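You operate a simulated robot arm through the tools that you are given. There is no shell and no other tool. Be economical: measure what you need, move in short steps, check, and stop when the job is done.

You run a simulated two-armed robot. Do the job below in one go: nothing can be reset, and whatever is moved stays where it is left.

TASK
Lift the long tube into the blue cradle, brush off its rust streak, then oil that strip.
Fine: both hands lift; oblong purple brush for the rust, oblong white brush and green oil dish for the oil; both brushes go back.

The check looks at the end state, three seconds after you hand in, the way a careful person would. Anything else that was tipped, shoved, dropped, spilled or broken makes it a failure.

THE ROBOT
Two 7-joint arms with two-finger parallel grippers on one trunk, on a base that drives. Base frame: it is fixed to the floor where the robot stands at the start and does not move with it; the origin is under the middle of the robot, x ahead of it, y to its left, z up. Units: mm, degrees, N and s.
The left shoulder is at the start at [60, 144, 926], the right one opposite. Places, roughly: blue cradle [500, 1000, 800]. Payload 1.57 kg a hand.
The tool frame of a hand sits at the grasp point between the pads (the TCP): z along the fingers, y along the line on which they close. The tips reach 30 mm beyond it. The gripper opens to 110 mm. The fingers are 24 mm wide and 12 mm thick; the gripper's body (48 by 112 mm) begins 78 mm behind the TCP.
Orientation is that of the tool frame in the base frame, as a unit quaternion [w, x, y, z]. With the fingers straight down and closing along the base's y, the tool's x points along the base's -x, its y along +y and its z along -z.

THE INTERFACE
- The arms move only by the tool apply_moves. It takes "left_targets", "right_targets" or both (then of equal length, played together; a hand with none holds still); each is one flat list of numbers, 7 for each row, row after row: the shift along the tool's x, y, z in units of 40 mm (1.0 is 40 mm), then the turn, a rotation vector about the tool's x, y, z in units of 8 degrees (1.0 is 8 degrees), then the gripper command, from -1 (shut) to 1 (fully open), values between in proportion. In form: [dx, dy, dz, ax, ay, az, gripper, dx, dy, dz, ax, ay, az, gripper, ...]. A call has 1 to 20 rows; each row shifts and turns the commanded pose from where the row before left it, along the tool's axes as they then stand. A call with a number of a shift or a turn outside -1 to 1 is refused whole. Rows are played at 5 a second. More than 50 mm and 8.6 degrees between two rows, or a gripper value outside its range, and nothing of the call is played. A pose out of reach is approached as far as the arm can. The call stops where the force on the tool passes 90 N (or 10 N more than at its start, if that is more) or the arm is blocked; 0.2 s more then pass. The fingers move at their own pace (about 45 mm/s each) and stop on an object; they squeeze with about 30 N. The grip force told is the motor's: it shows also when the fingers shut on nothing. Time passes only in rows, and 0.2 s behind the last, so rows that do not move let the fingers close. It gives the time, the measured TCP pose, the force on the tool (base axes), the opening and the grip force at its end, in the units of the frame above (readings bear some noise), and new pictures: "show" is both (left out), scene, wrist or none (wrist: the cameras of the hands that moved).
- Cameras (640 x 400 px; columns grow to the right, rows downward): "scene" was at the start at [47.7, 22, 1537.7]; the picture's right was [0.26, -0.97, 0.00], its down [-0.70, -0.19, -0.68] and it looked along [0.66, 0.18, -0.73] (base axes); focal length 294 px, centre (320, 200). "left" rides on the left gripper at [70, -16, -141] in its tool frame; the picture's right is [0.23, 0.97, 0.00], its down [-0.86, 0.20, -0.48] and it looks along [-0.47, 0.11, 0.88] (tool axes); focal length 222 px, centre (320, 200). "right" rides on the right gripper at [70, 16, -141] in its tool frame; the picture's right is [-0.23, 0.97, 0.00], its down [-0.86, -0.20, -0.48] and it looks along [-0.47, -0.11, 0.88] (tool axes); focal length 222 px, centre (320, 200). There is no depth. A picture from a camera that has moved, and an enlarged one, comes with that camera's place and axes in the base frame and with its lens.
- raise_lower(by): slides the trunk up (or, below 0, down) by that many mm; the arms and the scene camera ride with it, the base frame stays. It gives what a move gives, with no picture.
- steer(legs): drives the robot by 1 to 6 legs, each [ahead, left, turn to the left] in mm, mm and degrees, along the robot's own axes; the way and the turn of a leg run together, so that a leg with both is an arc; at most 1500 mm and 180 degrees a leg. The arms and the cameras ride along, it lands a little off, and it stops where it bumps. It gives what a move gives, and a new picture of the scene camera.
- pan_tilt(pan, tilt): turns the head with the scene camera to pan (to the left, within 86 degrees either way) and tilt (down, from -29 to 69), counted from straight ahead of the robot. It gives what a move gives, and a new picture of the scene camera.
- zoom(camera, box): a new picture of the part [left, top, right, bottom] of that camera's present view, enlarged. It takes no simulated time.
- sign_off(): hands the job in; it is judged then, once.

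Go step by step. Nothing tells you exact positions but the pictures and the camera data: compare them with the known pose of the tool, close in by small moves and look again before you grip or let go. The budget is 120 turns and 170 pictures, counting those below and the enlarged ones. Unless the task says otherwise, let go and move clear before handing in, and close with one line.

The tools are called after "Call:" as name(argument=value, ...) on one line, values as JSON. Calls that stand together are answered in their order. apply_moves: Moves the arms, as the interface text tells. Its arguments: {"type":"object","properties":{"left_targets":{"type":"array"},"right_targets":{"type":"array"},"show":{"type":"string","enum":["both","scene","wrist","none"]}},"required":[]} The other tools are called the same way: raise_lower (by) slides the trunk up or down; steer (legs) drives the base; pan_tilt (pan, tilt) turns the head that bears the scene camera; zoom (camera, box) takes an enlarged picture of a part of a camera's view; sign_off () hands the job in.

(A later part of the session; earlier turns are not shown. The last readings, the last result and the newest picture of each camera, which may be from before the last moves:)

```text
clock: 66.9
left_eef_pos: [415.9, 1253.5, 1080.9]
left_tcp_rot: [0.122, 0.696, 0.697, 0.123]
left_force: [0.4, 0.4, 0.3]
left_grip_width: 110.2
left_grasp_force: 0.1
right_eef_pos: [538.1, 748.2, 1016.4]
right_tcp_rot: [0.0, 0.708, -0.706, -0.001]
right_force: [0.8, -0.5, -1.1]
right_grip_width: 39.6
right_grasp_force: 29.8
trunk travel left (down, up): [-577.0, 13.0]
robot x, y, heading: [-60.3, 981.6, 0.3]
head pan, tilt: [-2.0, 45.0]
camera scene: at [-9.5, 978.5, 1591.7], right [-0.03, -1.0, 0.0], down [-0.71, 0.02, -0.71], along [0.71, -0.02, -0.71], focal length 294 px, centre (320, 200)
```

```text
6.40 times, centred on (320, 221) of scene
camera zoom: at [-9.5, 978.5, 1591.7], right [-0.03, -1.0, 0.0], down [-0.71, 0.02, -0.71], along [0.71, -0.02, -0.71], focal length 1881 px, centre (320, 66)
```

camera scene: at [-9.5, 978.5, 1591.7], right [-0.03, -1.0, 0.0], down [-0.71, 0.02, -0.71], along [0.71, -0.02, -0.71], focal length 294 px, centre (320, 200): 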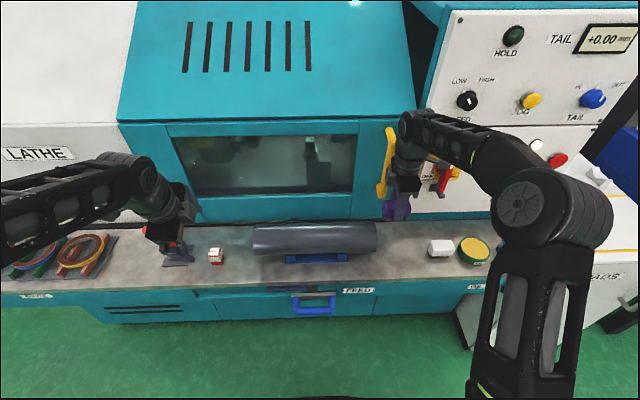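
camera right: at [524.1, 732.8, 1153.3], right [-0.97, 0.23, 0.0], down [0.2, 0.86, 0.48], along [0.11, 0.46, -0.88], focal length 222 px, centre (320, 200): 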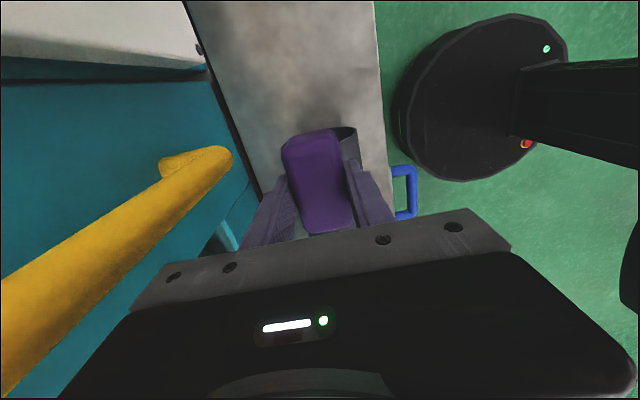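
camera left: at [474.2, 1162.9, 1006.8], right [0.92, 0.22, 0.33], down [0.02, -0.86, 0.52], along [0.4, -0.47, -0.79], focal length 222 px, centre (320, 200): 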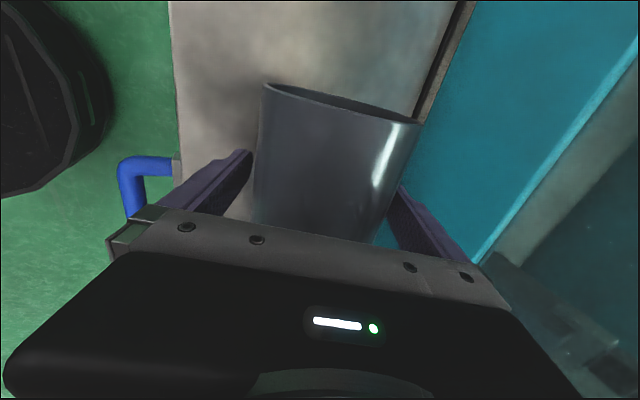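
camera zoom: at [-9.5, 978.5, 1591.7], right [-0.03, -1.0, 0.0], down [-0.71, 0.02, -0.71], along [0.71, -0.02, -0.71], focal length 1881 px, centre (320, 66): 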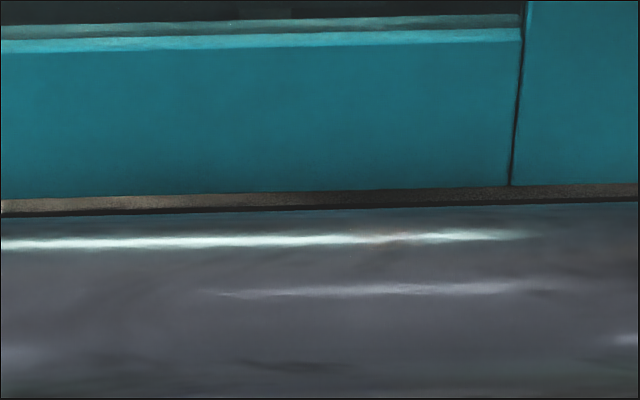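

A faint trace remains near y≈930. I brush again with longer strokes, starting beyond the rust's right end.

Call:
apply_moves(right_targets=[-0.856, -0.025, 0, 0, 0, 0, -1, -0.856, -0.025, 0, 0, 0, 0, -1, -0.856, -0.025, 0, 0, 0, 0, -1, -0.856, -0.025, 0, 0, 0, 0, -1, 0, 0, 0.5, 0, 0, 0, -1, 0, 0, 0.5, 0, 0, 0, -1, -0.4, 0, 0, 0, 0, 0, -1, -0.4, 0, 0, 0, 0, 0, -1, -0.4, 0, 0, 0, 0, 0, -1, -0.4, 0, 0, 0, 0, 0, -1, -0.4, 0, 0, 0, 0, 0, -1, -0.4, 0, 0, 0, 0, 0, -1, -0.4, 0, 0, 0, 0, 0, -1, -0.4, 0, 0, 0, 0, 0, -1], show="none")

Call:
apply_moves(right_targets=[0.4, 0, 0, 0, 0, 0, -1, 0.4, 0, 0, 0, 0, 0, -1, 0.4, 0, 0, 0, 0, 0, -1, 0.4, 0, 0, 0, 0, 0, -1, 0.4, 0, 0, 0, 0, 0, -1, 0.4, 0, 0, 0, 0, 0, -1, 0.4, 0, 0, 0, 0, 0, -1, 0.4, 0, 0, 0, 0, 0, -1, -0.4, 0, 0, 0, 0, 0, -1, -0.4, 0, 0, 0, 0, 0, -1, -0.4, 0, 0, 0, 0, 0, -1, 0.4, 0, 0, 0, 0, 0, -1, 0.4, 0, 0, 0, 0, 0, -1, 0.4, 0, 0, 0, 0, 0, -1], show="none")

Call:
apply_moves(right_targets=[0, 0, -0.5, 0, 0, 0, -1, 0, 0, -0.5, 0, 0, 0, -1, 1, 0, 0, 0, 0, 0, -1, 1, 0, 0, 0, 0, 0, -1, 1, 0, 0, 0, 0, 0, -1, 1, 0, 0, 0, 0, 0, -1], show="none")

Call:
zoom(camera="scene", box=[240, 200, 400, 300])

Call:
zoom(camera="scene", box=[270, 205, 370, 267])

```text
clock: 69.9
left_eef_pos: [414.6, 1253.1, 1081.4]
left_tcp_rot: [0.123, 0.695, 0.697, 0.122]
left_force: [-0.4, 0.1, 0.4]
left_grip_width: 110.1
left_grasp_force: 0.0
right_eef_pos: [540.4, 1013.8, 976.4]
right_tcp_rot: [0.0, 0.708, -0.706, 0.0]
right_force: [-0.2, -4.8, 15.2]
right_grip_width: 39.6
right_grasp_force: 30.5
trunk travel left (down, up): [-577.0, 13.0]
robot x, y, heading: [-62.2, 979.0, 0.3]
head pan, tilt: [-2.0, 45.0]
```

```text
clock: 72.9
left_eef_pos: [415.0, 1253.1, 1080.7]
left_tcp_rot: [0.122, 0.696, 0.697, 0.123]
left_force: [-0.5, 0.0, -0.3]
left_grip_width: 109.9
left_grasp_force: 0.1
right_eef_pos: [542.8, 886.2, 976.5]
right_tcp_rot: [0.0, 0.709, -0.706, 0.001]
right_force: [1.0, 1.2, 5.3]
right_grip_width: 39.5
right_grasp_force: 30.0
trunk travel left (down, up): [-577.0, 13.0]
robot x, y, heading: [-58.3, 980.5, 0.3]
head pan, tilt: [-2.0, 45.0]
```

```text
clock: 74.3
left_eef_pos: [415.2, 1252.9, 1081.3]
left_tcp_rot: [0.122, 0.696, 0.697, 0.122]
left_force: [0.4, -1.1, 0.8]
left_grip_width: 109.9
left_grasp_force: 0.0
right_eef_pos: [544.1, 721.4, 1016.9]
right_tcp_rot: [0.0, 0.708, -0.706, 0.0]
right_force: [-0.3, 0.5, -1.6]
right_grip_width: 39.6
right_grasp_force: 29.9
trunk travel left (down, up): [-577.0, 13.0]
robot x, y, heading: [-61.6, 980.0, 0.3]
head pan, tilt: [-2.0, 45.0]
```

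```text
4.00 times, centred on (320, 250) of scene
camera zoom: at [-9.5, 977.9, 1591.7], right [-0.03, -1.0, 0.0], down [-0.71, 0.02, -0.71], along [0.71, -0.02, -0.71], focal length 1176 px, centre (320, 0)
```

zoom: 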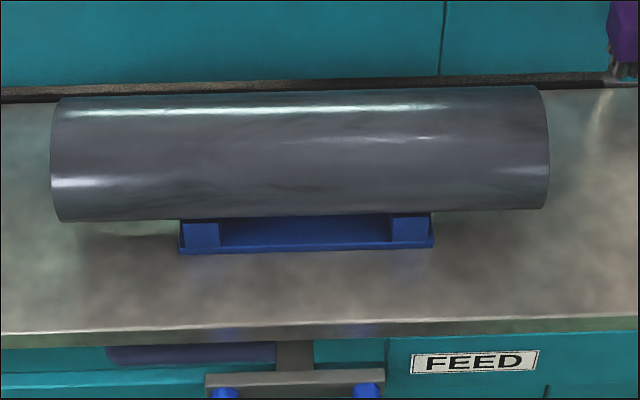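

```text
6.40 times, centred on (320, 236) of scene
camera zoom: at [-9.5, 977.9, 1591.7], right [-0.03, -1.0, 0.0], down [-0.71, 0.02, -0.71], along [0.71, -0.02, -0.71], focal length 1881 px, centre (320, -30)
```

zoom: 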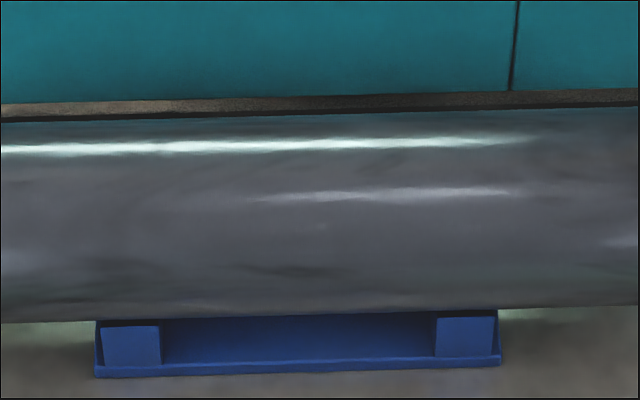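

Clean now. I take the purple brush back to its spot [521, 692].

Call:
apply_moves(right_targets=[0.735, 0.56, 0, 0, 0, 0, -1, 0, 0, 0.95, 0, 0, 0, -1, 0, 0, 0.95, 0, 0, 0, -1, 0, 0, 0.95, 0, 0, 0, -1, 0, 0, 0.95, 0, 0, 0, -1, 0, 0, 0, 0, 0, 0, -1], show="none")

Call:
apply_moves(right_targets=[0, 0, 0.12, 0, 0, 0, -1, 0, 0, 0.1, 0, 0, 0, -1, 0, 0, 0, 0, 0, 0, -1], show="none")

```text
clock: 75.7
left_eef_pos: [414.8, 1254.2, 1081.6]
left_tcp_rot: [0.122, 0.696, 0.697, 0.123]
left_force: [-0.6, -0.9, 0.1]
left_grip_width: 110.2
left_grasp_force: 0.1
right_eef_pos: [521.2, 696.9, 864.7]
right_tcp_rot: [0.001, 0.707, -0.707, -0.001]
right_force: [-0.9, 0.2, -1.6]
right_grip_width: 39.5
right_grasp_force: 30.0
trunk travel left (down, up): [-577.0, 13.0]
robot x, y, heading: [-65.0, 982.2, 0.1]
head pan, tilt: [-2.0, 45.0]
```

```text
clock: 76.5
left_eef_pos: [415.5, 1253.9, 1081.1]
left_tcp_rot: [0.121, 0.696, 0.697, 0.123]
left_force: [0.0, -0.2, 0.3]
left_grip_width: 109.9
left_grasp_force: 0.1
right_eef_pos: [521.5, 696.5, 855.9]
right_tcp_rot: [0.0, 0.708, -0.706, -0.001]
right_force: [0.1, 0.3, -0.5]
right_grip_width: 39.7
right_grasp_force: 29.0
trunk travel left (down, up): [-577.0, 13.0]
robot x, y, heading: [-64.8, 983.3, 0.0]
head pan, tilt: [-2.0, 45.0]
```

Nearly down; I correct y by −4 mm and lower the last 3 mm to light contact.

Call:
apply_moves(right_targets=[0.1, 0, 0, 0, 0, 0, -1, 0, 0, 0.06, 0, 0, 0, -1, 0, 0, 0.02, 0, 0, 0, -1, 0, 0, 0, 0, 0, 0, -1], show="none")

```text
clock: 77.5
left_eef_pos: [416.6, 1253.6, 1080.3]
left_tcp_rot: [0.122, 0.696, 0.697, 0.122]
left_force: [0.7, -0.1, 0.1]
left_grip_width: 109.8
left_grasp_force: 0.0
right_eef_pos: [521.1, 692.9, 851.0]
right_tcp_rot: [0.001, 0.708, -0.706, 0.0]
right_force: [0.4, 0.7, -0.6]
right_grip_width: 39.7
right_grasp_force: 30.2
trunk travel left (down, up): [-577.0, 13.0]
robot x, y, heading: [-64.4, 979.8, 0.1]
head pan, tilt: [-2.0, 45.0]
```

Still no contact; I lower 1–2 mm more.

Call:
apply_moves(right_targets=[0, 0, 0.03, 0, 0, 0, -1, 0, 0, 0, 0, 0, 0, -1], show="none")

Call:
apply_moves(right_targets=[0, 0, 0.03, 0, 0, 0, -1, 0, 0, 0, 0, 0, 0, -1], show="wrist")

```text
clock: 78.1
left_eef_pos: [414.6, 1254.2, 1079.6]
left_tcp_rot: [0.122, 0.696, 0.697, 0.122]
left_force: [-0.4, -0.6, -0.2]
left_grip_width: 110.1
left_grasp_force: 0.1
right_eef_pos: [519.5, 692.4, 850.6]
right_tcp_rot: [0.001, 0.708, -0.706, -0.001]
right_force: [0.0, -0.4, -1.4]
right_grip_width: 39.5
right_grasp_force: 29.7
trunk travel left (down, up): [-577.0, 13.0]
robot x, y, heading: [-64.4, 982.9, 0.2]
head pan, tilt: [-2.0, 45.0]
```

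```text
clock: 78.7
left_eef_pos: [415.7, 1253.3, 1080.5]
left_tcp_rot: [0.122, 0.695, 0.698, 0.122]
left_force: [-1.0, -0.8, 0.4]
left_grip_width: 110.3
left_grasp_force: 0.0
right_eef_pos: [521.6, 692.8, 849.9]
right_tcp_rot: [0.0, 0.708, -0.707, 0.0]
right_force: [-1.1, -0.9, 3.2]
right_grip_width: 39.7
right_grasp_force: 30.4
trunk travel left (down, up): [-577.0, 13.0]
robot x, y, heading: [-63.1, 979.0, -0.2]
head pan, tilt: [-2.0, 45.0]
camera right: at [505.0, 622.8, 991.6], right [-0.97, 0.23, 0.0], down [0.2, 0.86, 0.48], along [0.11, 0.47, -0.88], focal length 222 px, centre (320, 200)
```

right: 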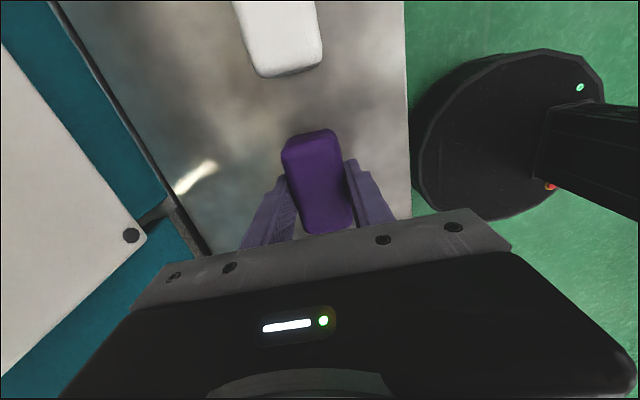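

Brush is down at its original spot (3 N). I release, rise, and pull the hand back before driving right toward the white brush.

Call:
apply_moves(right_targets=[0, 0, 0, 0, 0, 0, 0.2, 0, 0, 0, 0, 0, 0, 0.2, 0, 0, 0, 0, 0, 0, 0.2, 0, 0, -0.8, 0, 0, 0, 0.2, 0, 0, -0.9, 0, 0, 0, 0.2, 0, 0, -0.9, 0, 0, 0, 0.2, 0, 0, -0.9, 0, 0, 0, 1, 0, 0.9, 0, 0, 0, 0, 1, 0, 0.9, 0, 0, 0, 0, 1, 0, 0.9, 0, 0, 0, 0, 1], show="scene")

Call:
steer(legs=[[80, -150, 0]])

Call:
pan_tilt(pan=-25, tilt=50)

```text
clock: 80.9
left_eef_pos: [415.0, 1254.1, 1081.7]
left_tcp_rot: [0.122, 0.696, 0.697, 0.123]
left_force: [-1.0, 0.9, -0.2]
left_grip_width: 110.1
left_grasp_force: 0.1
right_eef_pos: [411.4, 688.8, 989.3]
right_tcp_rot: [0.001, 0.707, -0.707, -0.001]
right_force: [0.6, 0.5, 0.9]
right_grip_width: 109.8
right_grasp_force: 0.1
trunk travel left (down, up): [-577.0, 13.0]
robot x, y, heading: [-61.0, 982.6, 0.1]
head pan, tilt: [-2.0, 45.0]
camera scene: at [-11.0, 978.6, 1591.8], right [-0.03, -1.0, 0.0], down [-0.71, 0.02, -0.71], along [0.71, -0.02, -0.71], focal length 294 px, centre (320, 200)
```

scene: 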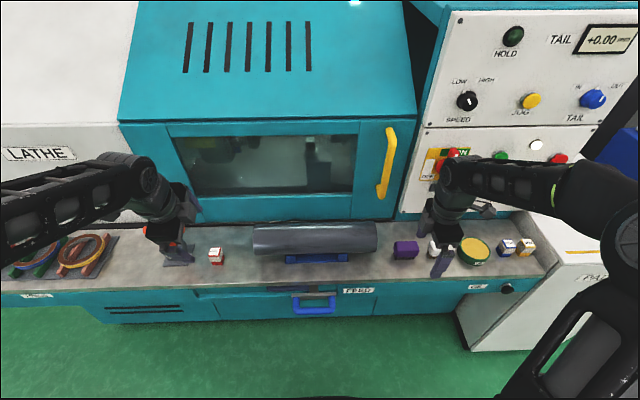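

```text
clock: 82.4
left_eef_pos: [493.5, 1109.3, 1080.6]
left_tcp_rot: [0.122, 0.695, 0.697, 0.123]
left_force: [0.9, -0.3, 0.1]
left_grip_width: 110.0
left_grasp_force: 0.1
right_eef_pos: [491.6, 543.9, 988.0]
right_tcp_rot: [0.001, 0.708, -0.706, 0.0]
right_force: [0.1, -0.6, 0.8]
right_grip_width: 110.1
right_grasp_force: 0.0
trunk travel left (down, up): [-577.0, 13.0]
robot x, y, heading: [16.6, 832.5, 0.1]
head pan, tilt: [-2.0, 45.0]
camera scene: at [69.2, 832.6, 1591.7], right [-0.03, -1.0, 0.0], down [-0.71, 0.02, -0.71], along [0.71, -0.02, -0.71], focal length 294 px, centre (320, 200)
```

scene: 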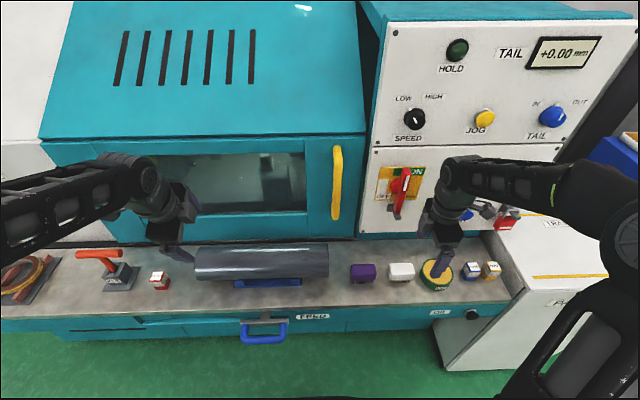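

```text
clock: 83.2
left_eef_pos: [494.0, 1109.4, 1079.6]
left_tcp_rot: [0.122, 0.696, 0.697, 0.122]
left_force: [-0.6, -0.1, -0.5]
left_grip_width: 110.0
left_grasp_force: 0.0
right_eef_pos: [490.4, 544.6, 989.8]
right_tcp_rot: [0.0, 0.708, -0.706, -0.001]
right_force: [0.9, 0.1, -0.4]
right_grip_width: 110.1
right_grasp_force: 0.1
trunk travel left (down, up): [-577.0, 13.0]
robot x, y, heading: [15.3, 837.0, 0.1]
head pan, tilt: [-25.0, 50.0]
camera scene: at [57.0, 804.2, 1584.8], right [-0.42, -0.91, 0.0], down [-0.7, 0.32, -0.64], along [0.58, -0.27, -0.77], focal length 294 px, centre (320, 200)
```

scene: 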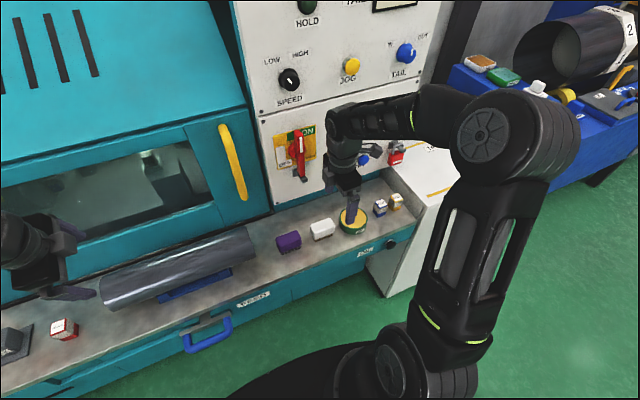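

I zoom on the white brush and dish to measure them.

Call:
zoom(camera="scene", box=[270, 190, 398, 270])

Call:
zoom(camera="right", box=[160, 0, 480, 200])

```text
5.00 times, centred on (334, 230) of scene
camera zoom: at [57.0, 804.2, 1584.8], right [-0.42, -0.91, 0.0], down [-0.7, 0.32, -0.64], along [0.58, -0.27, -0.77], focal length 1470 px, centre (250, 50)
```

zoom: 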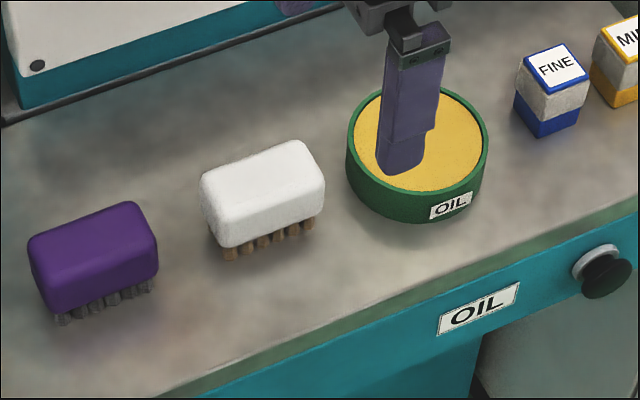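

```text
2.00 times, centred on (320, 100) of right
camera zoom: at [475.3, 475.0, 1130.3], right [-0.97, 0.23, 0.0], down [0.2, 0.86, 0.48], along [0.11, 0.47, -0.88], focal length 444 px, centre (320, 400)
```

zoom: 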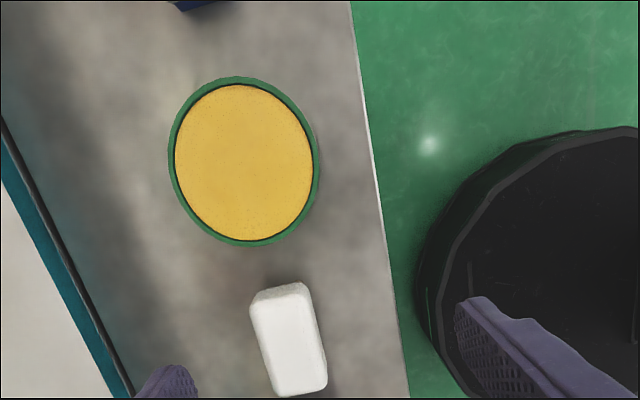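

White brush ≈[521, 580], dish ≈[519, 468] (rim ~z 829). I move over the white brush and go part way down, checking clearance to the red switch lever.

Call:
apply_moves(right_targets=[-0.885, -0.74, 0, 0, 0, 0, 1, 0, 0, 0.9, 0, 0, 0, 0.2, 0, 0, 0.9, 0, 0, 0, 0.2, 0, 0, 0.6, 0, 0, 0, 0.2, 0, 0, 0, 0, 0, 0, 0.2])

Call:
zoom(camera="scene", box=[250, 110, 410, 260])

```text
clock: 84.4
left_eef_pos: [492.8, 1110.6, 1080.5]
left_tcp_rot: [0.122, 0.696, 0.697, 0.122]
left_force: [-0.1, -0.3, -1.2]
left_grip_width: 109.9
left_grasp_force: 0.1
right_eef_pos: [517.6, 580.3, 892.9]
right_tcp_rot: [0.0, 0.708, -0.706, -0.001]
right_force: [-0.5, 0.5, 0.4]
right_grip_width: 66.0
right_grasp_force: 0.0
trunk travel left (down, up): [-577.0, 13.0]
robot x, y, heading: [17.7, 835.1, 0.1]
head pan, tilt: [-25.0, 50.0]
camera scene: at [56.8, 804.6, 1584.8], right [-0.42, -0.91, 0.0], down [-0.69, 0.32, -0.64], along [0.58, -0.27, -0.77], focal length 294 px, centre (320, 200)
camera right: at [502.9, 510.7, 1033.4], right [-0.97, 0.23, 0.0], down [0.2, 0.86, 0.48], along [0.11, 0.47, -0.88], focal length 222 px, centre (320, 200)
```

scene: 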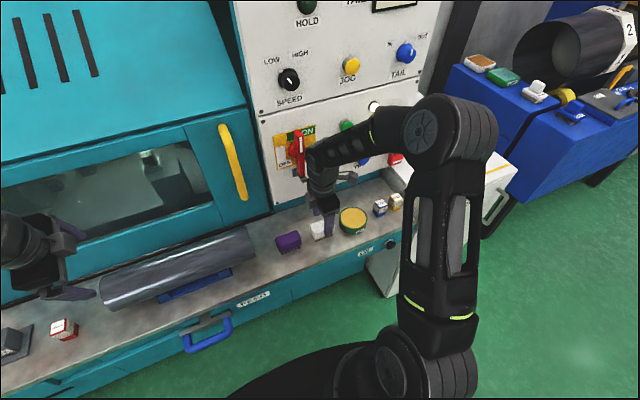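
right: 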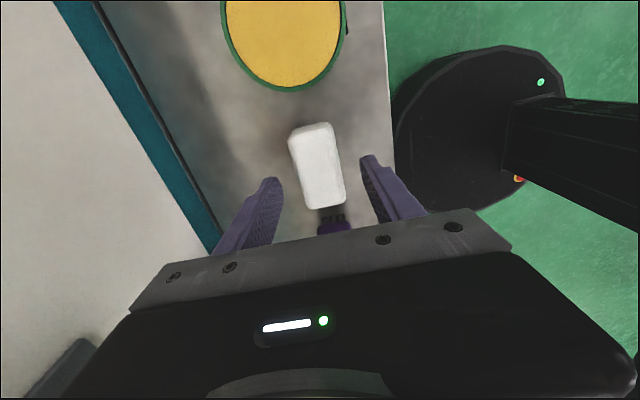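

```text
2.67 times, centred on (330, 185) of scene
camera zoom: at [56.8, 804.6, 1584.8], right [-0.42, -0.91, 0.0], down [-0.69, 0.32, -0.64], along [0.58, -0.27, -0.77], focal length 784 px, centre (293, 240)
```

zoom: 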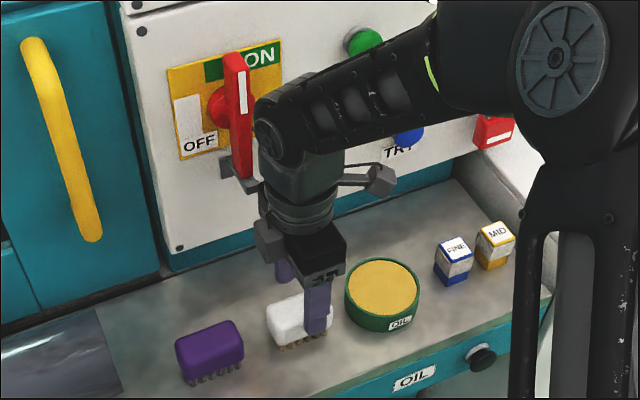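

Wrist stays clear of the lever by a few cm. I go down the last 40 mm, centre by 3 mm and close.

Call:
apply_moves(right_targets=[0, -0.08, 0.5, 0, 0, 0, 0.2, 0, 0, 0.52, 0, 0, 0, 0.2, 0, 0, 0, 0, 0, 0, -1, 0, 0, 0, 0, 0, 0, -1, 0, 0, 0, 0, 0, 0, -1, 0, 0, 0, 0, 0, 0, -1, 0, 0, 0, 0, 0, 0, -1], show="wrist")

```text
clock: 86.0
left_eef_pos: [493.6, 1108.9, 1080.0]
left_tcp_rot: [0.122, 0.696, 0.697, 0.123]
left_force: [0.8, -0.5, -0.6]
left_grip_width: 109.9
left_grasp_force: 0.0
right_eef_pos: [522.0, 580.8, 852.8]
right_tcp_rot: [0.001, 0.707, -0.707, -0.001]
right_force: [-0.5, 0.1, 0.6]
right_grip_width: 39.5
right_grasp_force: 30.2
trunk travel left (down, up): [-577.0, 13.0]
robot x, y, heading: [16.5, 836.4, -0.0]
head pan, tilt: [-25.0, 50.0]
camera right: at [506.3, 511.3, 993.7], right [-0.97, 0.23, 0.0], down [0.2, 0.86, 0.48], along [0.11, 0.47, -0.88], focal length 222 px, centre (320, 200)
```

right: 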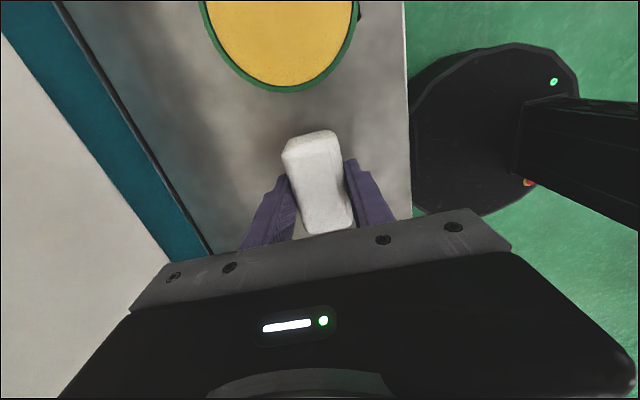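

White brush held (home TCP [522, 581, 852]). I lift it and carry it above the oil dish.

Call:
apply_moves(right_targets=[0, 0, -0.8, 0, 0, 0, -1, 0, 0, -0.8, 0, 0, 0, -1, 0, 0, -0.5, 0, 0, 0, -1, 0.7, 0.02, 0, 0, 0, 0, -1, 0.7, 0.02, 0, 0, 0, 0, -1, 0.7, 0.02, 0, 0, 0, 0, -1, 0.72, 0.02, 0, 0, 0, 0, -1, 0, 0, 0, 0, 0, 0, -1])

Call:
zoom(camera="scene", box=[280, 160, 440, 260])

```text
clock: 87.8
left_eef_pos: [493.4, 1109.6, 1080.6]
left_tcp_rot: [0.123, 0.696, 0.697, 0.122]
left_force: [-0.3, 0.1, -0.2]
left_grip_width: 110.1
left_grasp_force: 0.1
right_eef_pos: [519.1, 465.9, 935.1]
right_tcp_rot: [0.001, 0.708, -0.707, 0.0]
right_force: [-0.6, 0.0, -0.9]
right_grip_width: 39.5
right_grasp_force: 30.5
trunk travel left (down, up): [-577.0, 13.0]
robot x, y, heading: [17.1, 834.3, 0.2]
head pan, tilt: [-25.0, 50.0]
camera scene: at [57.1, 804.6, 1584.8], right [-0.42, -0.91, 0.0], down [-0.7, 0.32, -0.64], along [0.58, -0.27, -0.77], focal length 294 px, centre (320, 200)
camera right: at [503.6, 396.1, 1076.7], right [-0.97, 0.23, 0.0], down [0.2, 0.86, 0.48], along [0.11, 0.47, -0.88], focal length 222 px, centre (320, 200)
```

scene: 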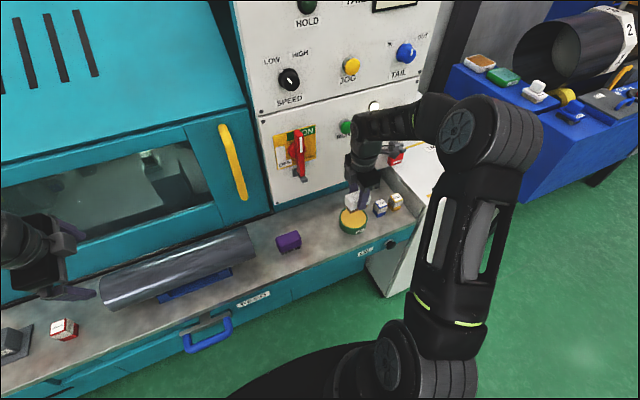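
right: 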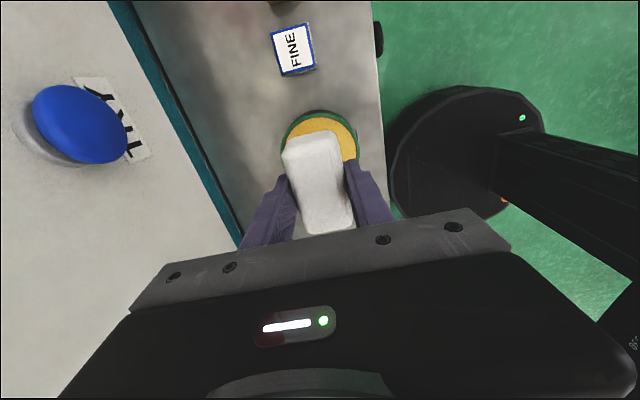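

```text
4.00 times, centred on (360, 210) of scene
camera zoom: at [57.1, 804.6, 1584.8], right [-0.42, -0.91, 0.0], down [-0.7, 0.32, -0.64], along [0.58, -0.27, -0.77], focal length 1176 px, centre (160, 160)
```

zoom: 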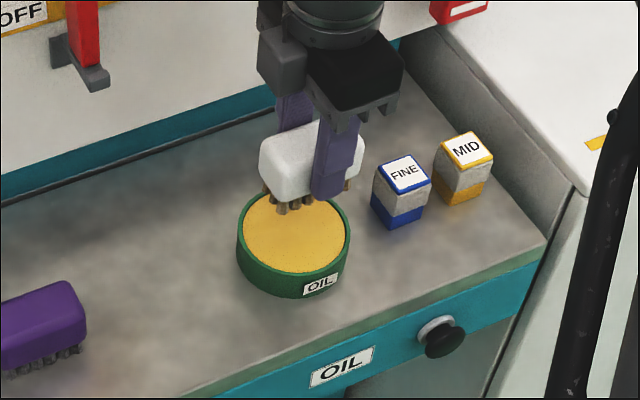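

Centred within 3 mm of the dish. I lower toward the oil surface, then feel for it in small steps.

Call:
apply_moves(right_targets=[-0.06, -0.02, 0.5, 0, 0, 0, -1, 0, 0, 0.5, 0, 0, 0, -1, 0, 0, 0.35, 0, 0, 0, -1, 0, 0, 0, 0, 0, 0, -1], show="none")

Call:
zoom(camera="scene", box=[300, 180, 400, 242])

```text
clock: 88.8
left_eef_pos: [491.8, 1110.3, 1080.4]
left_tcp_rot: [0.123, 0.695, 0.697, 0.122]
left_force: [0.1, 1.3, 0.8]
left_grip_width: 110.2
left_grasp_force: 0.1
right_eef_pos: [520.8, 469.1, 883.7]
right_tcp_rot: [-0.001, 0.708, -0.706, 0.002]
right_force: [-1.1, 0.7, 18.4]
right_grip_width: 39.7
right_grasp_force: 30.3
trunk travel left (down, up): [-577.0, 13.0]
robot x, y, heading: [17.3, 832.6, 0.2]
head pan, tilt: [-25.0, 50.0]
```

```text
6.40 times, centred on (350, 211) of scene
camera zoom: at [55.1, 805.5, 1585.3], right [-0.42, -0.91, 0.0], down [-0.69, 0.32, -0.64], along [0.58, -0.27, -0.77], focal length 1881 px, centre (128, 130)
```

zoom: 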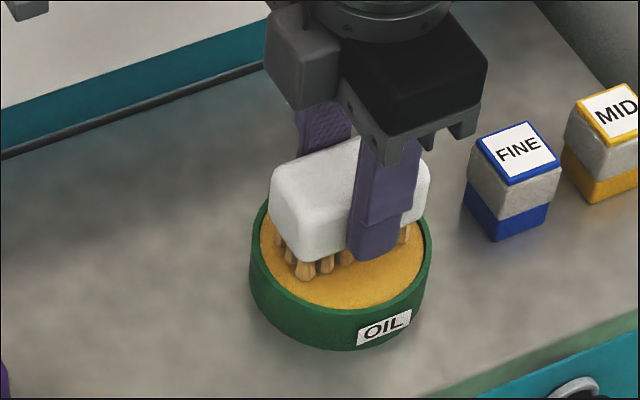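

The bristles met the oil pad (18 N). I lift straight up and look at the bristles.

Call:
apply_moves(right_targets=[0, 0, -0.5, 0, 0, 0, -1, 0, 0, -0.8, 0, 0, 0, -1, 0, 0, -0.8, 0, 0, 0, -1, 0, 0, 0, 0, 0, 0, -1], show="none")

Call:
zoom(camera="scene", box=[300, 170, 400, 232])

```text
clock: 89.8
left_eef_pos: [492.5, 1108.6, 1080.5]
left_tcp_rot: [0.122, 0.696, 0.697, 0.122]
left_force: [0.5, 0.4, -0.6]
left_grip_width: 109.9
left_grasp_force: 0.0
right_eef_pos: [521.5, 471.4, 967.4]
right_tcp_rot: [0.001, 0.708, -0.706, -0.001]
right_force: [0.4, -0.5, -0.3]
right_grip_width: 39.5
right_grasp_force: 30.2
trunk travel left (down, up): [-577.0, 13.0]
robot x, y, heading: [15.9, 834.8, 0.3]
head pan, tilt: [-25.0, 50.0]
```

```text
6.40 times, centred on (350, 201) of scene
camera zoom: at [57.4, 803.9, 1584.8], right [-0.42, -0.91, 0.0], down [-0.7, 0.32, -0.64], along [0.58, -0.27, -0.77], focal length 1881 px, centre (128, 194)
```

zoom: 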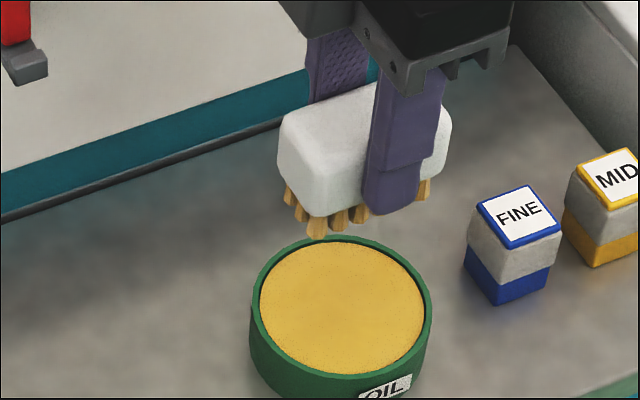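

Bristles are golden with oil. I pull back from the panel, carry the brush to the tube's right part, and move the left hand further aside.

Call:
apply_moves(right_targets=[0, 0.875, -0.56, 0, 0, 0, -1, 0, 0.875, -0.56, 0, 0, 0, -1, -0.975, 0, 0, 0, 0, 0, -1, -0.975, 0, 0, 0, 0, 0, -1, -0.975, 0, 0, 0, 0, 0, -1, -0.975, 0, 0, 0, 0, 0, -1, -0.975, 0, 0, 0, 0, 0, -1, -0.975, 0, 0, 0, 0, 0, -1, -0.975, 0, 0, 0, 0, 0, -1, -0.975, 0, 0, 0, 0, 0, -1, -0.975, 0, 0, 0, 0, 0, -1, -0.975, 0, 0, 0, 0, 0, -1, -0.975, 0, 0, 0, 0, 0, -1, 0, -0.74, 0, 0, 0, 0, -1, 0, -0.74, 0, 0, 0, 0, -1, 0, -0.74, 0, 0, 0, 0, -1], left_targets=[0.9, -0.3, 0, 0, 0, 0, 1, 0.9, -0.3, 0, 0, 0, 0, 1, 0.9, -0.3, 0, 0, 0, 0, 1, 0.5, -0.3, 0, 0, 0, 0, 1, 0, 0, 0, 0, 0, 0, 1, 0, 0, 0, 0, 0, 0, 1, 0, 0, 0, 0, 0, 0, 1, 0, 0, 0, 0, 0, 0, 1, 0, 0, 0, 0, 0, 0, 1, 0, 0, 0, 0, 0, 0, 1, 0, 0, 0, 0, 0, 0, 1, 0, 0, 0, 0, 0, 0, 1, 0, 0, 0, 0, 0, 0, 1, 0, 0, 0, 0, 0, 0, 1, 0, 0, 0, 0, 0, 0, 1, 0, 0, 0, 0, 0, 0, 1], show="none")

Call:
pan_tilt(pan=10, tilt=50)

```text
clock: 93.2
left_eef_pos: [448.1, 1235.1, 1062.8]
left_tcp_rot: [0.122, 0.696, 0.697, 0.122]
left_force: [0.7, -0.6, 0.1]
left_grip_width: 110.1
left_grasp_force: 0.1
right_eef_pos: [538.8, 900.3, 1009.3]
right_tcp_rot: [0.001, 0.708, -0.706, 0.0]
right_force: [0.4, -0.1, -2.1]
right_grip_width: 39.9
right_grasp_force: 29.6
trunk travel left (down, up): [-577.0, 13.0]
robot x, y, heading: [14.7, 833.6, 0.3]
head pan, tilt: [-25.0, 50.0]
```

```text
clock: 94.2
left_eef_pos: [448.9, 1235.8, 1063.4]
left_tcp_rot: [0.123, 0.696, 0.697, 0.122]
left_force: [-0.4, 0.2, 1.3]
left_grip_width: 109.8
left_grasp_force: 0.1
right_eef_pos: [537.1, 902.1, 1009.0]
right_tcp_rot: [0.001, 0.708, -0.707, -0.001]
right_force: [-1.0, -0.2, -1.5]
right_grip_width: 39.3
right_grasp_force: 30.1
trunk travel left (down, up): [-577.0, 13.0]
robot x, y, heading: [18.7, 835.7, 0.0]
head pan, tilt: [10.0, 50.0]
camera scene: at [62.9, 850.3, 1584.8], right [0.17, -0.98, 0.0], down [-0.75, -0.13, -0.64], along [0.63, 0.11, -0.77], focal length 294 px, centre (320, 200)
```

scene: 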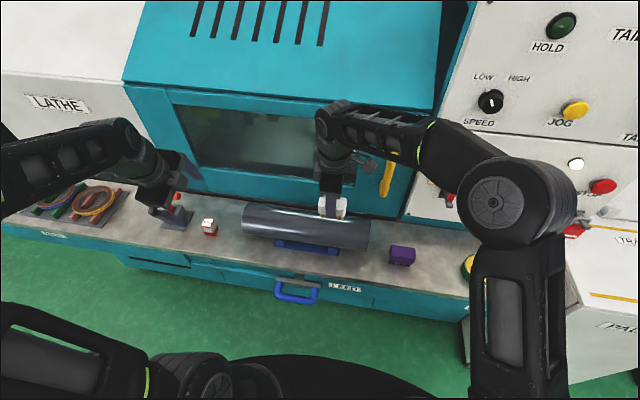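

I shift to y≈930 and descend to light contact.

Call:
apply_moves(right_targets=[-0.7, -0.06, 0, 0, 0, 0, -1, 0, 0, 0.3, 0, 0, 0, -1, 0, 0, 0.3, 0, 0, 0, -1, 0, 0, 0.05, 0, 0, 0, -1, 0, 0, 0, 0, 0, 0, -1], show="none")

Call:
apply_moves(right_targets=[0, 0, 0.06, 0, 0, 0, -1, 0, 0, 0, 0, 0, 0, -1], show="none")

Call:
apply_moves(right_targets=[0, 0, 0.06, 0, 0, 0, -1, 0, 0, 0, 0, 0, 0, -1], show="none")

```text
clock: 95.5
left_eef_pos: [448.2, 1236.5, 1064.0]
left_tcp_rot: [0.122, 0.696, 0.697, 0.122]
left_force: [-1.1, -0.3, 0.8]
left_grip_width: 110.1
left_grasp_force: 0.1
right_eef_pos: [540.6, 926.9, 984.9]
right_tcp_rot: [0.001, 0.707, -0.707, 0.0]
right_force: [-0.7, 0.0, -1.5]
right_grip_width: 39.5
right_grasp_force: 30.0
trunk travel left (down, up): [-577.0, 13.0]
robot x, y, heading: [17.6, 834.2, 0.4]
head pan, tilt: [10.0, 50.0]
```

```text
clock: 96.0
left_eef_pos: [449.4, 1235.2, 1063.6]
left_tcp_rot: [0.121, 0.696, 0.697, 0.122]
left_force: [0.3, -0.7, 0.2]
left_grip_width: 110.3
left_grasp_force: 0.2
right_eef_pos: [540.8, 926.5, 982.3]
right_tcp_rot: [0.0, 0.708, -0.707, 0.0]
right_force: [0.2, 0.1, -2.1]
right_grip_width: 39.8
right_grasp_force: 30.5
trunk travel left (down, up): [-577.0, 13.0]
robot x, y, heading: [16.2, 832.9, 0.3]
head pan, tilt: [10.0, 50.0]
```

```text
clock: 96.7
left_eef_pos: [448.9, 1236.5, 1064.4]
left_tcp_rot: [0.123, 0.696, 0.697, 0.122]
left_force: [0.4, 0.1, -0.1]
left_grip_width: 110.0
left_grasp_force: 0.1
right_eef_pos: [542.4, 927.1, 980.4]
right_tcp_rot: [0.001, 0.708, -0.707, -0.001]
right_force: [0.1, 0.4, -0.3]
right_grip_width: 39.9
right_grasp_force: 30.2
trunk travel left (down, up): [-577.0, 13.0]
robot x, y, heading: [18.5, 835.8, 0.1]
head pan, tilt: [10.0, 50.0]
```

Nearly touching; I press 2.5 mm more and stroke toward y≈990 and back.

Call:
apply_moves(right_targets=[0, 0, 0.06, 0, 0, 0, -1, 0, 0, 0.04, 0, 0, 0, -1, -0.3, 0, 0, 0, 0, 0, -1, -0.3, 0, 0, 0, 0, 0, -1, -0.3, 0, 0, 0, 0, 0, -1, -0.3, 0, 0, 0, 0, 0, -1, -0.3, 0, 0, 0, 0, 0, -1, -0.2, 0, 0, 0, 0, 0, -1], show="none")

Call:
apply_moves(right_targets=[0.3, 0, 0, 0, 0, 0, -1, 0.3, 0, 0, 0, 0, 0, -1, 0.3, 0, 0, 0, 0, 0, -1, 0.3, 0, 0, 0, 0, 0, -1, 0.3, 0, 0, 0, 0, 0, -1, 0.3, 0, 0, 0, 0, 0, -1], show="none")

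Call:
zoom(camera="scene", box=[230, 180, 390, 280])

```text
clock: 98.5
left_eef_pos: [446.9, 1235.5, 1065.0]
left_tcp_rot: [0.122, 0.696, 0.697, 0.124]
left_force: [-0.2, 0.3, -0.2]
left_grip_width: 109.8
left_grasp_force: 0.1
right_eef_pos: [540.0, 994.1, 976.9]
right_tcp_rot: [-0.001, 0.707, -0.707, 0.0]
right_force: [1.7, -8.1, 25.0]
right_grip_width: 39.8
right_grasp_force: 30.4
trunk travel left (down, up): [-577.0, 13.0]
robot x, y, heading: [17.8, 838.0, -0.0]
head pan, tilt: [10.0, 50.0]
```

```text
clock: 99.8
left_eef_pos: [446.7, 1235.9, 1064.9]
left_tcp_rot: [0.122, 0.695, 0.698, 0.123]
left_force: [0.5, 0.0, 0.1]
left_grip_width: 110.2
left_grasp_force: 0.0
right_eef_pos: [540.5, 923.6, 977.7]
right_tcp_rot: [-0.002, 0.707, -0.707, 0.001]
right_force: [0.4, 6.1, 22.5]
right_grip_width: 39.4
right_grasp_force: 30.1
trunk travel left (down, up): [-577.0, 13.0]
robot x, y, heading: [15.1, 833.9, 0.1]
head pan, tilt: [10.0, 50.0]
```

```text
4.00 times, centred on (310, 230) of scene
camera zoom: at [60.8, 850.8, 1584.9], right [0.18, -0.98, 0.0], down [-0.75, -0.13, -0.64], along [0.63, 0.11, -0.77], focal length 1176 px, centre (360, 80)
```

zoom: 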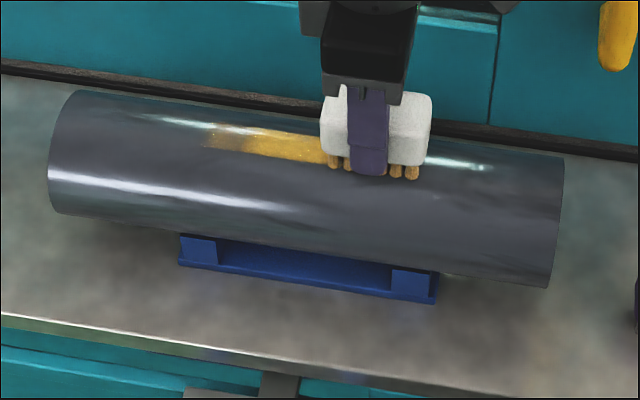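

An oil film shows, thinner at the left end. I make another pass reaching y≈990 and back, then lift.

Call:
apply_moves(right_targets=[-0.35, 0, 0, 0, 0, 0, -1, -0.35, 0, 0, 0, 0, 0, -1, -0.35, 0, 0, 0, 0, 0, -1, -0.35, 0, 0, 0, 0, 0, -1, -0.3, 0, 0, 0, 0, 0, -1, 0.3, 0, 0, 0, 0, 0, -1, 0.35, 0, 0, 0, 0, 0, -1, 0.35, 0, 0, 0, 0, 0, -1, 0.35, 0, 0, 0, 0, 0, -1, 0.35, 0, 0, 0, 0, 0, -1, 0, 0, -0.5, 0, 0, 0, -1, 0, 0, -0.5, 0, 0, 0, -1, 1, 0, 0, 0, 0, 0, -1, 1, 0, 0, 0, 0, 0, -1, 1, 0, 0, 0, 0, 0, -1, 1, 0, 0, 0, 0, 0, -1], show="none")

Call:
zoom(camera="scene", box=[230, 180, 390, 280])

```text
clock: 103.2
left_eef_pos: [448.0, 1235.1, 1063.4]
left_tcp_rot: [0.122, 0.696, 0.697, 0.123]
left_force: [0.4, 0.3, 0.7]
left_grip_width: 109.8
left_grasp_force: 0.0
right_eef_pos: [541.9, 765.1, 1017.2]
right_tcp_rot: [0.001, 0.708, -0.706, 0.0]
right_force: [0.3, -0.5, -1.6]
right_grip_width: 39.6
right_grasp_force: 29.8
trunk travel left (down, up): [-577.0, 13.0]
robot x, y, heading: [13.6, 837.5, 0.1]
head pan, tilt: [10.0, 50.0]
```

```text
4.00 times, centred on (310, 230) of scene
camera zoom: at [62.7, 849.5, 1584.8], right [0.18, -0.98, 0.0], down [-0.75, -0.13, -0.64], along [0.63, 0.11, -0.77], focal length 1176 px, centre (360, 80)
```

zoom: 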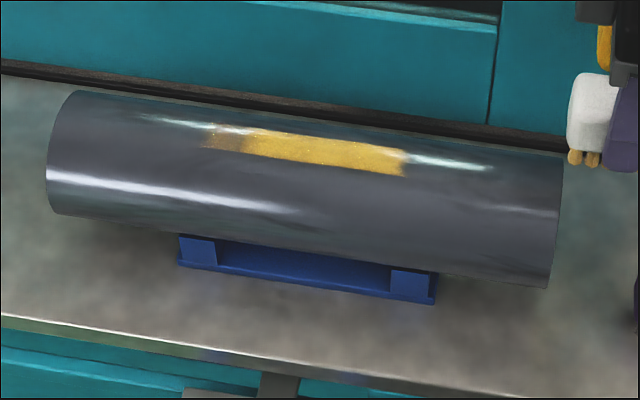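

The film's band seems to run about y 902–1046 with its left cell only thinly covered. I go back and oil the left end properly.

Call:
apply_moves(right_targets=[-0.98, 0, 0, 0, 0, 0, -1, -0.98, 0, 0, 0, 0, 0, -1, -0.98, 0, 0, 0, 0, 0, -1, -0.98, 0, 0, 0, 0, 0, -1, -0.98, 0, 0, 0, 0, 0, -1, -0.98, 0, 0, 0, 0, 0, -1, 0, 0, 0.5, 0, 0, 0, -1, 0, 0, 0.5, 0, 0, 0, -1, -0.35, 0, 0, 0, 0, 0, -1, -0.35, 0, 0, 0, 0, 0, -1, 0.35, 0, 0, 0, 0, 0, -1, 0.35, 0, 0, 0, 0, 0, -1, -0.35, 0, 0, 0, 0, 0, -1, -0.35, 0, 0, 0, 0, 0, -1, 0, 0, 0, 0, 0, 0, -1], show="none")

Call:
apply_moves(right_targets=[0.35, 0, 0, 0, 0, 0, -1, 0.35, 0, 0, 0, 0, 0, -1, 0.35, 0, 0, 0, 0, 0, -1, 0.35, 0, 0, 0, 0, 0, -1, 0, 0, -0.5, 0, 0, 0, -1, 0, 0, -0.5, 0, 0, 0, -1, 1, 0, 0, 0, 0, 0, -1, 1, 0, 0, 0, 0, 0, -1, 1, 0, 0, 0, 0, 0, -1, 1, 0, 0, 0, 0, 0, -1, 1, 0, 0, 0, 0, 0, -1], show="none")

Call:
zoom(camera="scene", box=[230, 180, 390, 280])

```text
clock: 106.5
left_eef_pos: [449.0, 1235.9, 1063.8]
left_tcp_rot: [0.122, 0.695, 0.697, 0.123]
left_force: [-0.2, 0.4, 0.1]
left_grip_width: 110.0
left_grasp_force: 0.1
right_eef_pos: [542.2, 1027.2, 976.4]
right_tcp_rot: [0.0, 0.708, -0.707, 0.0]
right_force: [-0.1, 0.9, -1.1]
right_grip_width: 39.6
right_grasp_force: 30.1
trunk travel left (down, up): [-577.0, 13.0]
robot x, y, heading: [17.5, 837.4, 0.2]
head pan, tilt: [10.0, 50.0]
```

```text
clock: 108.8
left_eef_pos: [448.1, 1235.3, 1064.1]
left_tcp_rot: [0.122, 0.696, 0.697, 0.123]
left_force: [-0.4, -0.4, -0.5]
left_grip_width: 109.9
left_grasp_force: 0.1
right_eef_pos: [542.6, 769.8, 1011.8]
right_tcp_rot: [0.0, 0.709, -0.706, -0.001]
right_force: [-0.7, 0.0, -1.6]
right_grip_width: 39.7
right_grasp_force: 30.1
trunk travel left (down, up): [-577.0, 13.0]
robot x, y, heading: [18.9, 835.9, -0.0]
head pan, tilt: [10.0, 50.0]
```

```text
4.00 times, centred on (310, 230) of scene
camera zoom: at [62.9, 849.2, 1584.8], right [0.18, -0.98, 0.0], down [-0.75, -0.13, -0.64], along [0.63, 0.11, -0.77], focal length 1176 px, centre (360, 80)
```

zoom: 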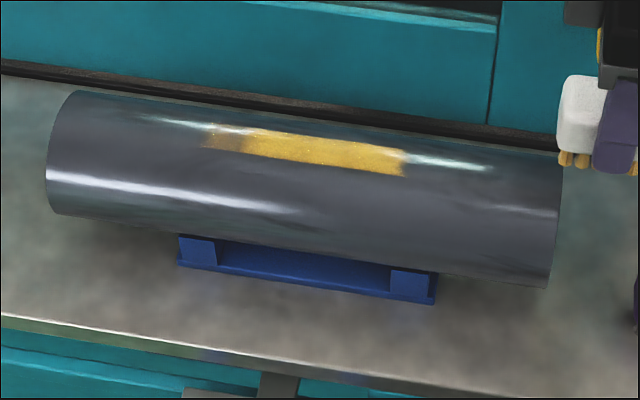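

No contact was made there (brush slid up in the grip). I return and feel for contact at y≈1010.

Call:
apply_moves(right_targets=[-1, 0, 0, 0, 0, 0, -1, -1, 0, 0, 0, 0, 0, -1, -1, 0, 0, 0, 0, 0, -1, -1, 0, 0, 0, 0, 0, -1, -1, 0, 0, 0, 0, 0, -1, -1, 0, 0, 0, 0, 0, -1, 0, 0, 0.5, 0, 0, 0, -1, 0, 0, 0.4, 0, 0, 0, -1, 0, 0, 0, 0, 0, 0, -1], show="none")

Call:
apply_moves(right_targets=[0, 0, 0.06, 0, 0, 0, -1, 0, 0, 0, 0, 0, 0, -1], show="wrist")

Call:
zoom(camera="scene", box=[230, 170, 350, 245])

```text
clock: 110.8
left_eef_pos: [448.3, 1236.2, 1062.8]
left_tcp_rot: [0.123, 0.696, 0.697, 0.122]
left_force: [-0.7, -1.5, -0.7]
left_grip_width: 109.8
left_grasp_force: 0.1
right_eef_pos: [539.9, 1011.7, 980.5]
right_tcp_rot: [0.001, 0.708, -0.706, -0.001]
right_force: [0.0, -1.1, -1.3]
right_grip_width: 39.6
right_grasp_force: 30.7
trunk travel left (down, up): [-577.0, 13.0]
robot x, y, heading: [13.1, 834.2, -0.0]
head pan, tilt: [10.0, 50.0]
```

```text
clock: 111.5
left_eef_pos: [448.4, 1235.6, 1064.5]
left_tcp_rot: [0.122, 0.696, 0.697, 0.123]
left_force: [-0.9, 0.7, 0.2]
left_grip_width: 109.9
left_grasp_force: 0.1
right_eef_pos: [540.4, 1012.1, 977.3]
right_tcp_rot: [0.001, 0.707, -0.707, -0.001]
right_force: [-0.7, 0.0, -1.3]
right_grip_width: 39.7
right_grasp_force: 30.1
trunk travel left (down, up): [-577.0, 13.0]
robot x, y, heading: [14.3, 828.5, 0.4]
head pan, tilt: [10.0, 50.0]
camera right: at [525.1, 941.9, 1119.0], right [-0.97, 0.23, 0.0], down [0.2, 0.86, 0.48], along [0.11, 0.47, -0.88], focal length 222 px, centre (320, 200)
```

right: 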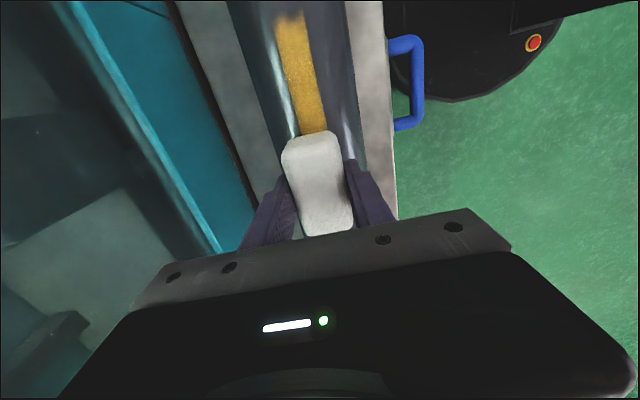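

```text
5.33 times, centred on (290, 208) of scene
camera zoom: at [62.9, 850.5, 1584.8], right [0.18, -0.98, 0.0], down [-0.75, -0.13, -0.64], along [0.63, 0.11, -0.77], focal length 1568 px, centre (480, 160)
```

zoom: 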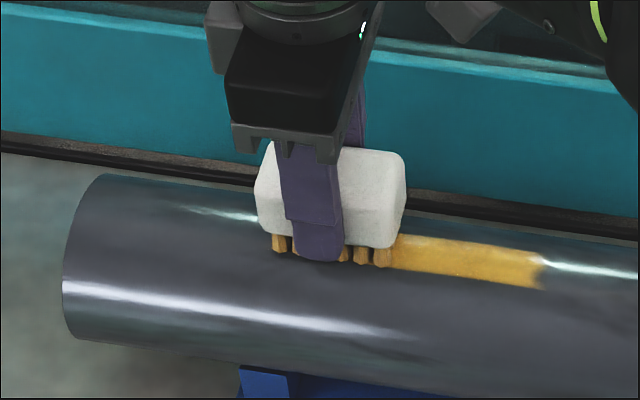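

The brush now covers the thin cell; I lower on until contact.

Call:
apply_moves(right_targets=[0, 0, 0.05, 0, 0, 0, -1, 0, 0, 0, 0, 0, 0, -1], show="none")

Call:
apply_moves(right_targets=[0, 0, 0.05, 0, 0, 0, -1, 0, 0, 0, 0, 0, 0, -1], show="none")

```text
clock: 112.0
left_eef_pos: [448.3, 1235.6, 1063.9]
left_tcp_rot: [0.122, 0.696, 0.697, 0.121]
left_force: [-0.2, -0.4, 0.0]
left_grip_width: 110.0
left_grasp_force: 0.0
right_eef_pos: [540.5, 1011.3, 975.5]
right_tcp_rot: [0.001, 0.707, -0.707, 0.0]
right_force: [-1.0, -0.1, -0.6]
right_grip_width: 39.4
right_grasp_force: 29.9
trunk travel left (down, up): [-577.0, 13.0]
robot x, y, heading: [14.7, 833.1, 0.0]
head pan, tilt: [10.0, 50.0]
```

```text
clock: 112.7
left_eef_pos: [448.0, 1235.6, 1064.5]
left_tcp_rot: [0.123, 0.696, 0.696, 0.123]
left_force: [-0.2, 0.3, -0.5]
left_grip_width: 109.8
left_grasp_force: 0.0
right_eef_pos: [540.1, 1010.3, 975.8]
right_tcp_rot: [-0.001, 0.707, -0.707, 0.001]
right_force: [-1.2, 1.0, 13.6]
right_grip_width: 39.6
right_grasp_force: 29.9
trunk travel left (down, up): [-577.0, 13.0]
robot x, y, heading: [15.9, 836.3, 0.2]
head pan, tilt: [10.0, 50.0]
```

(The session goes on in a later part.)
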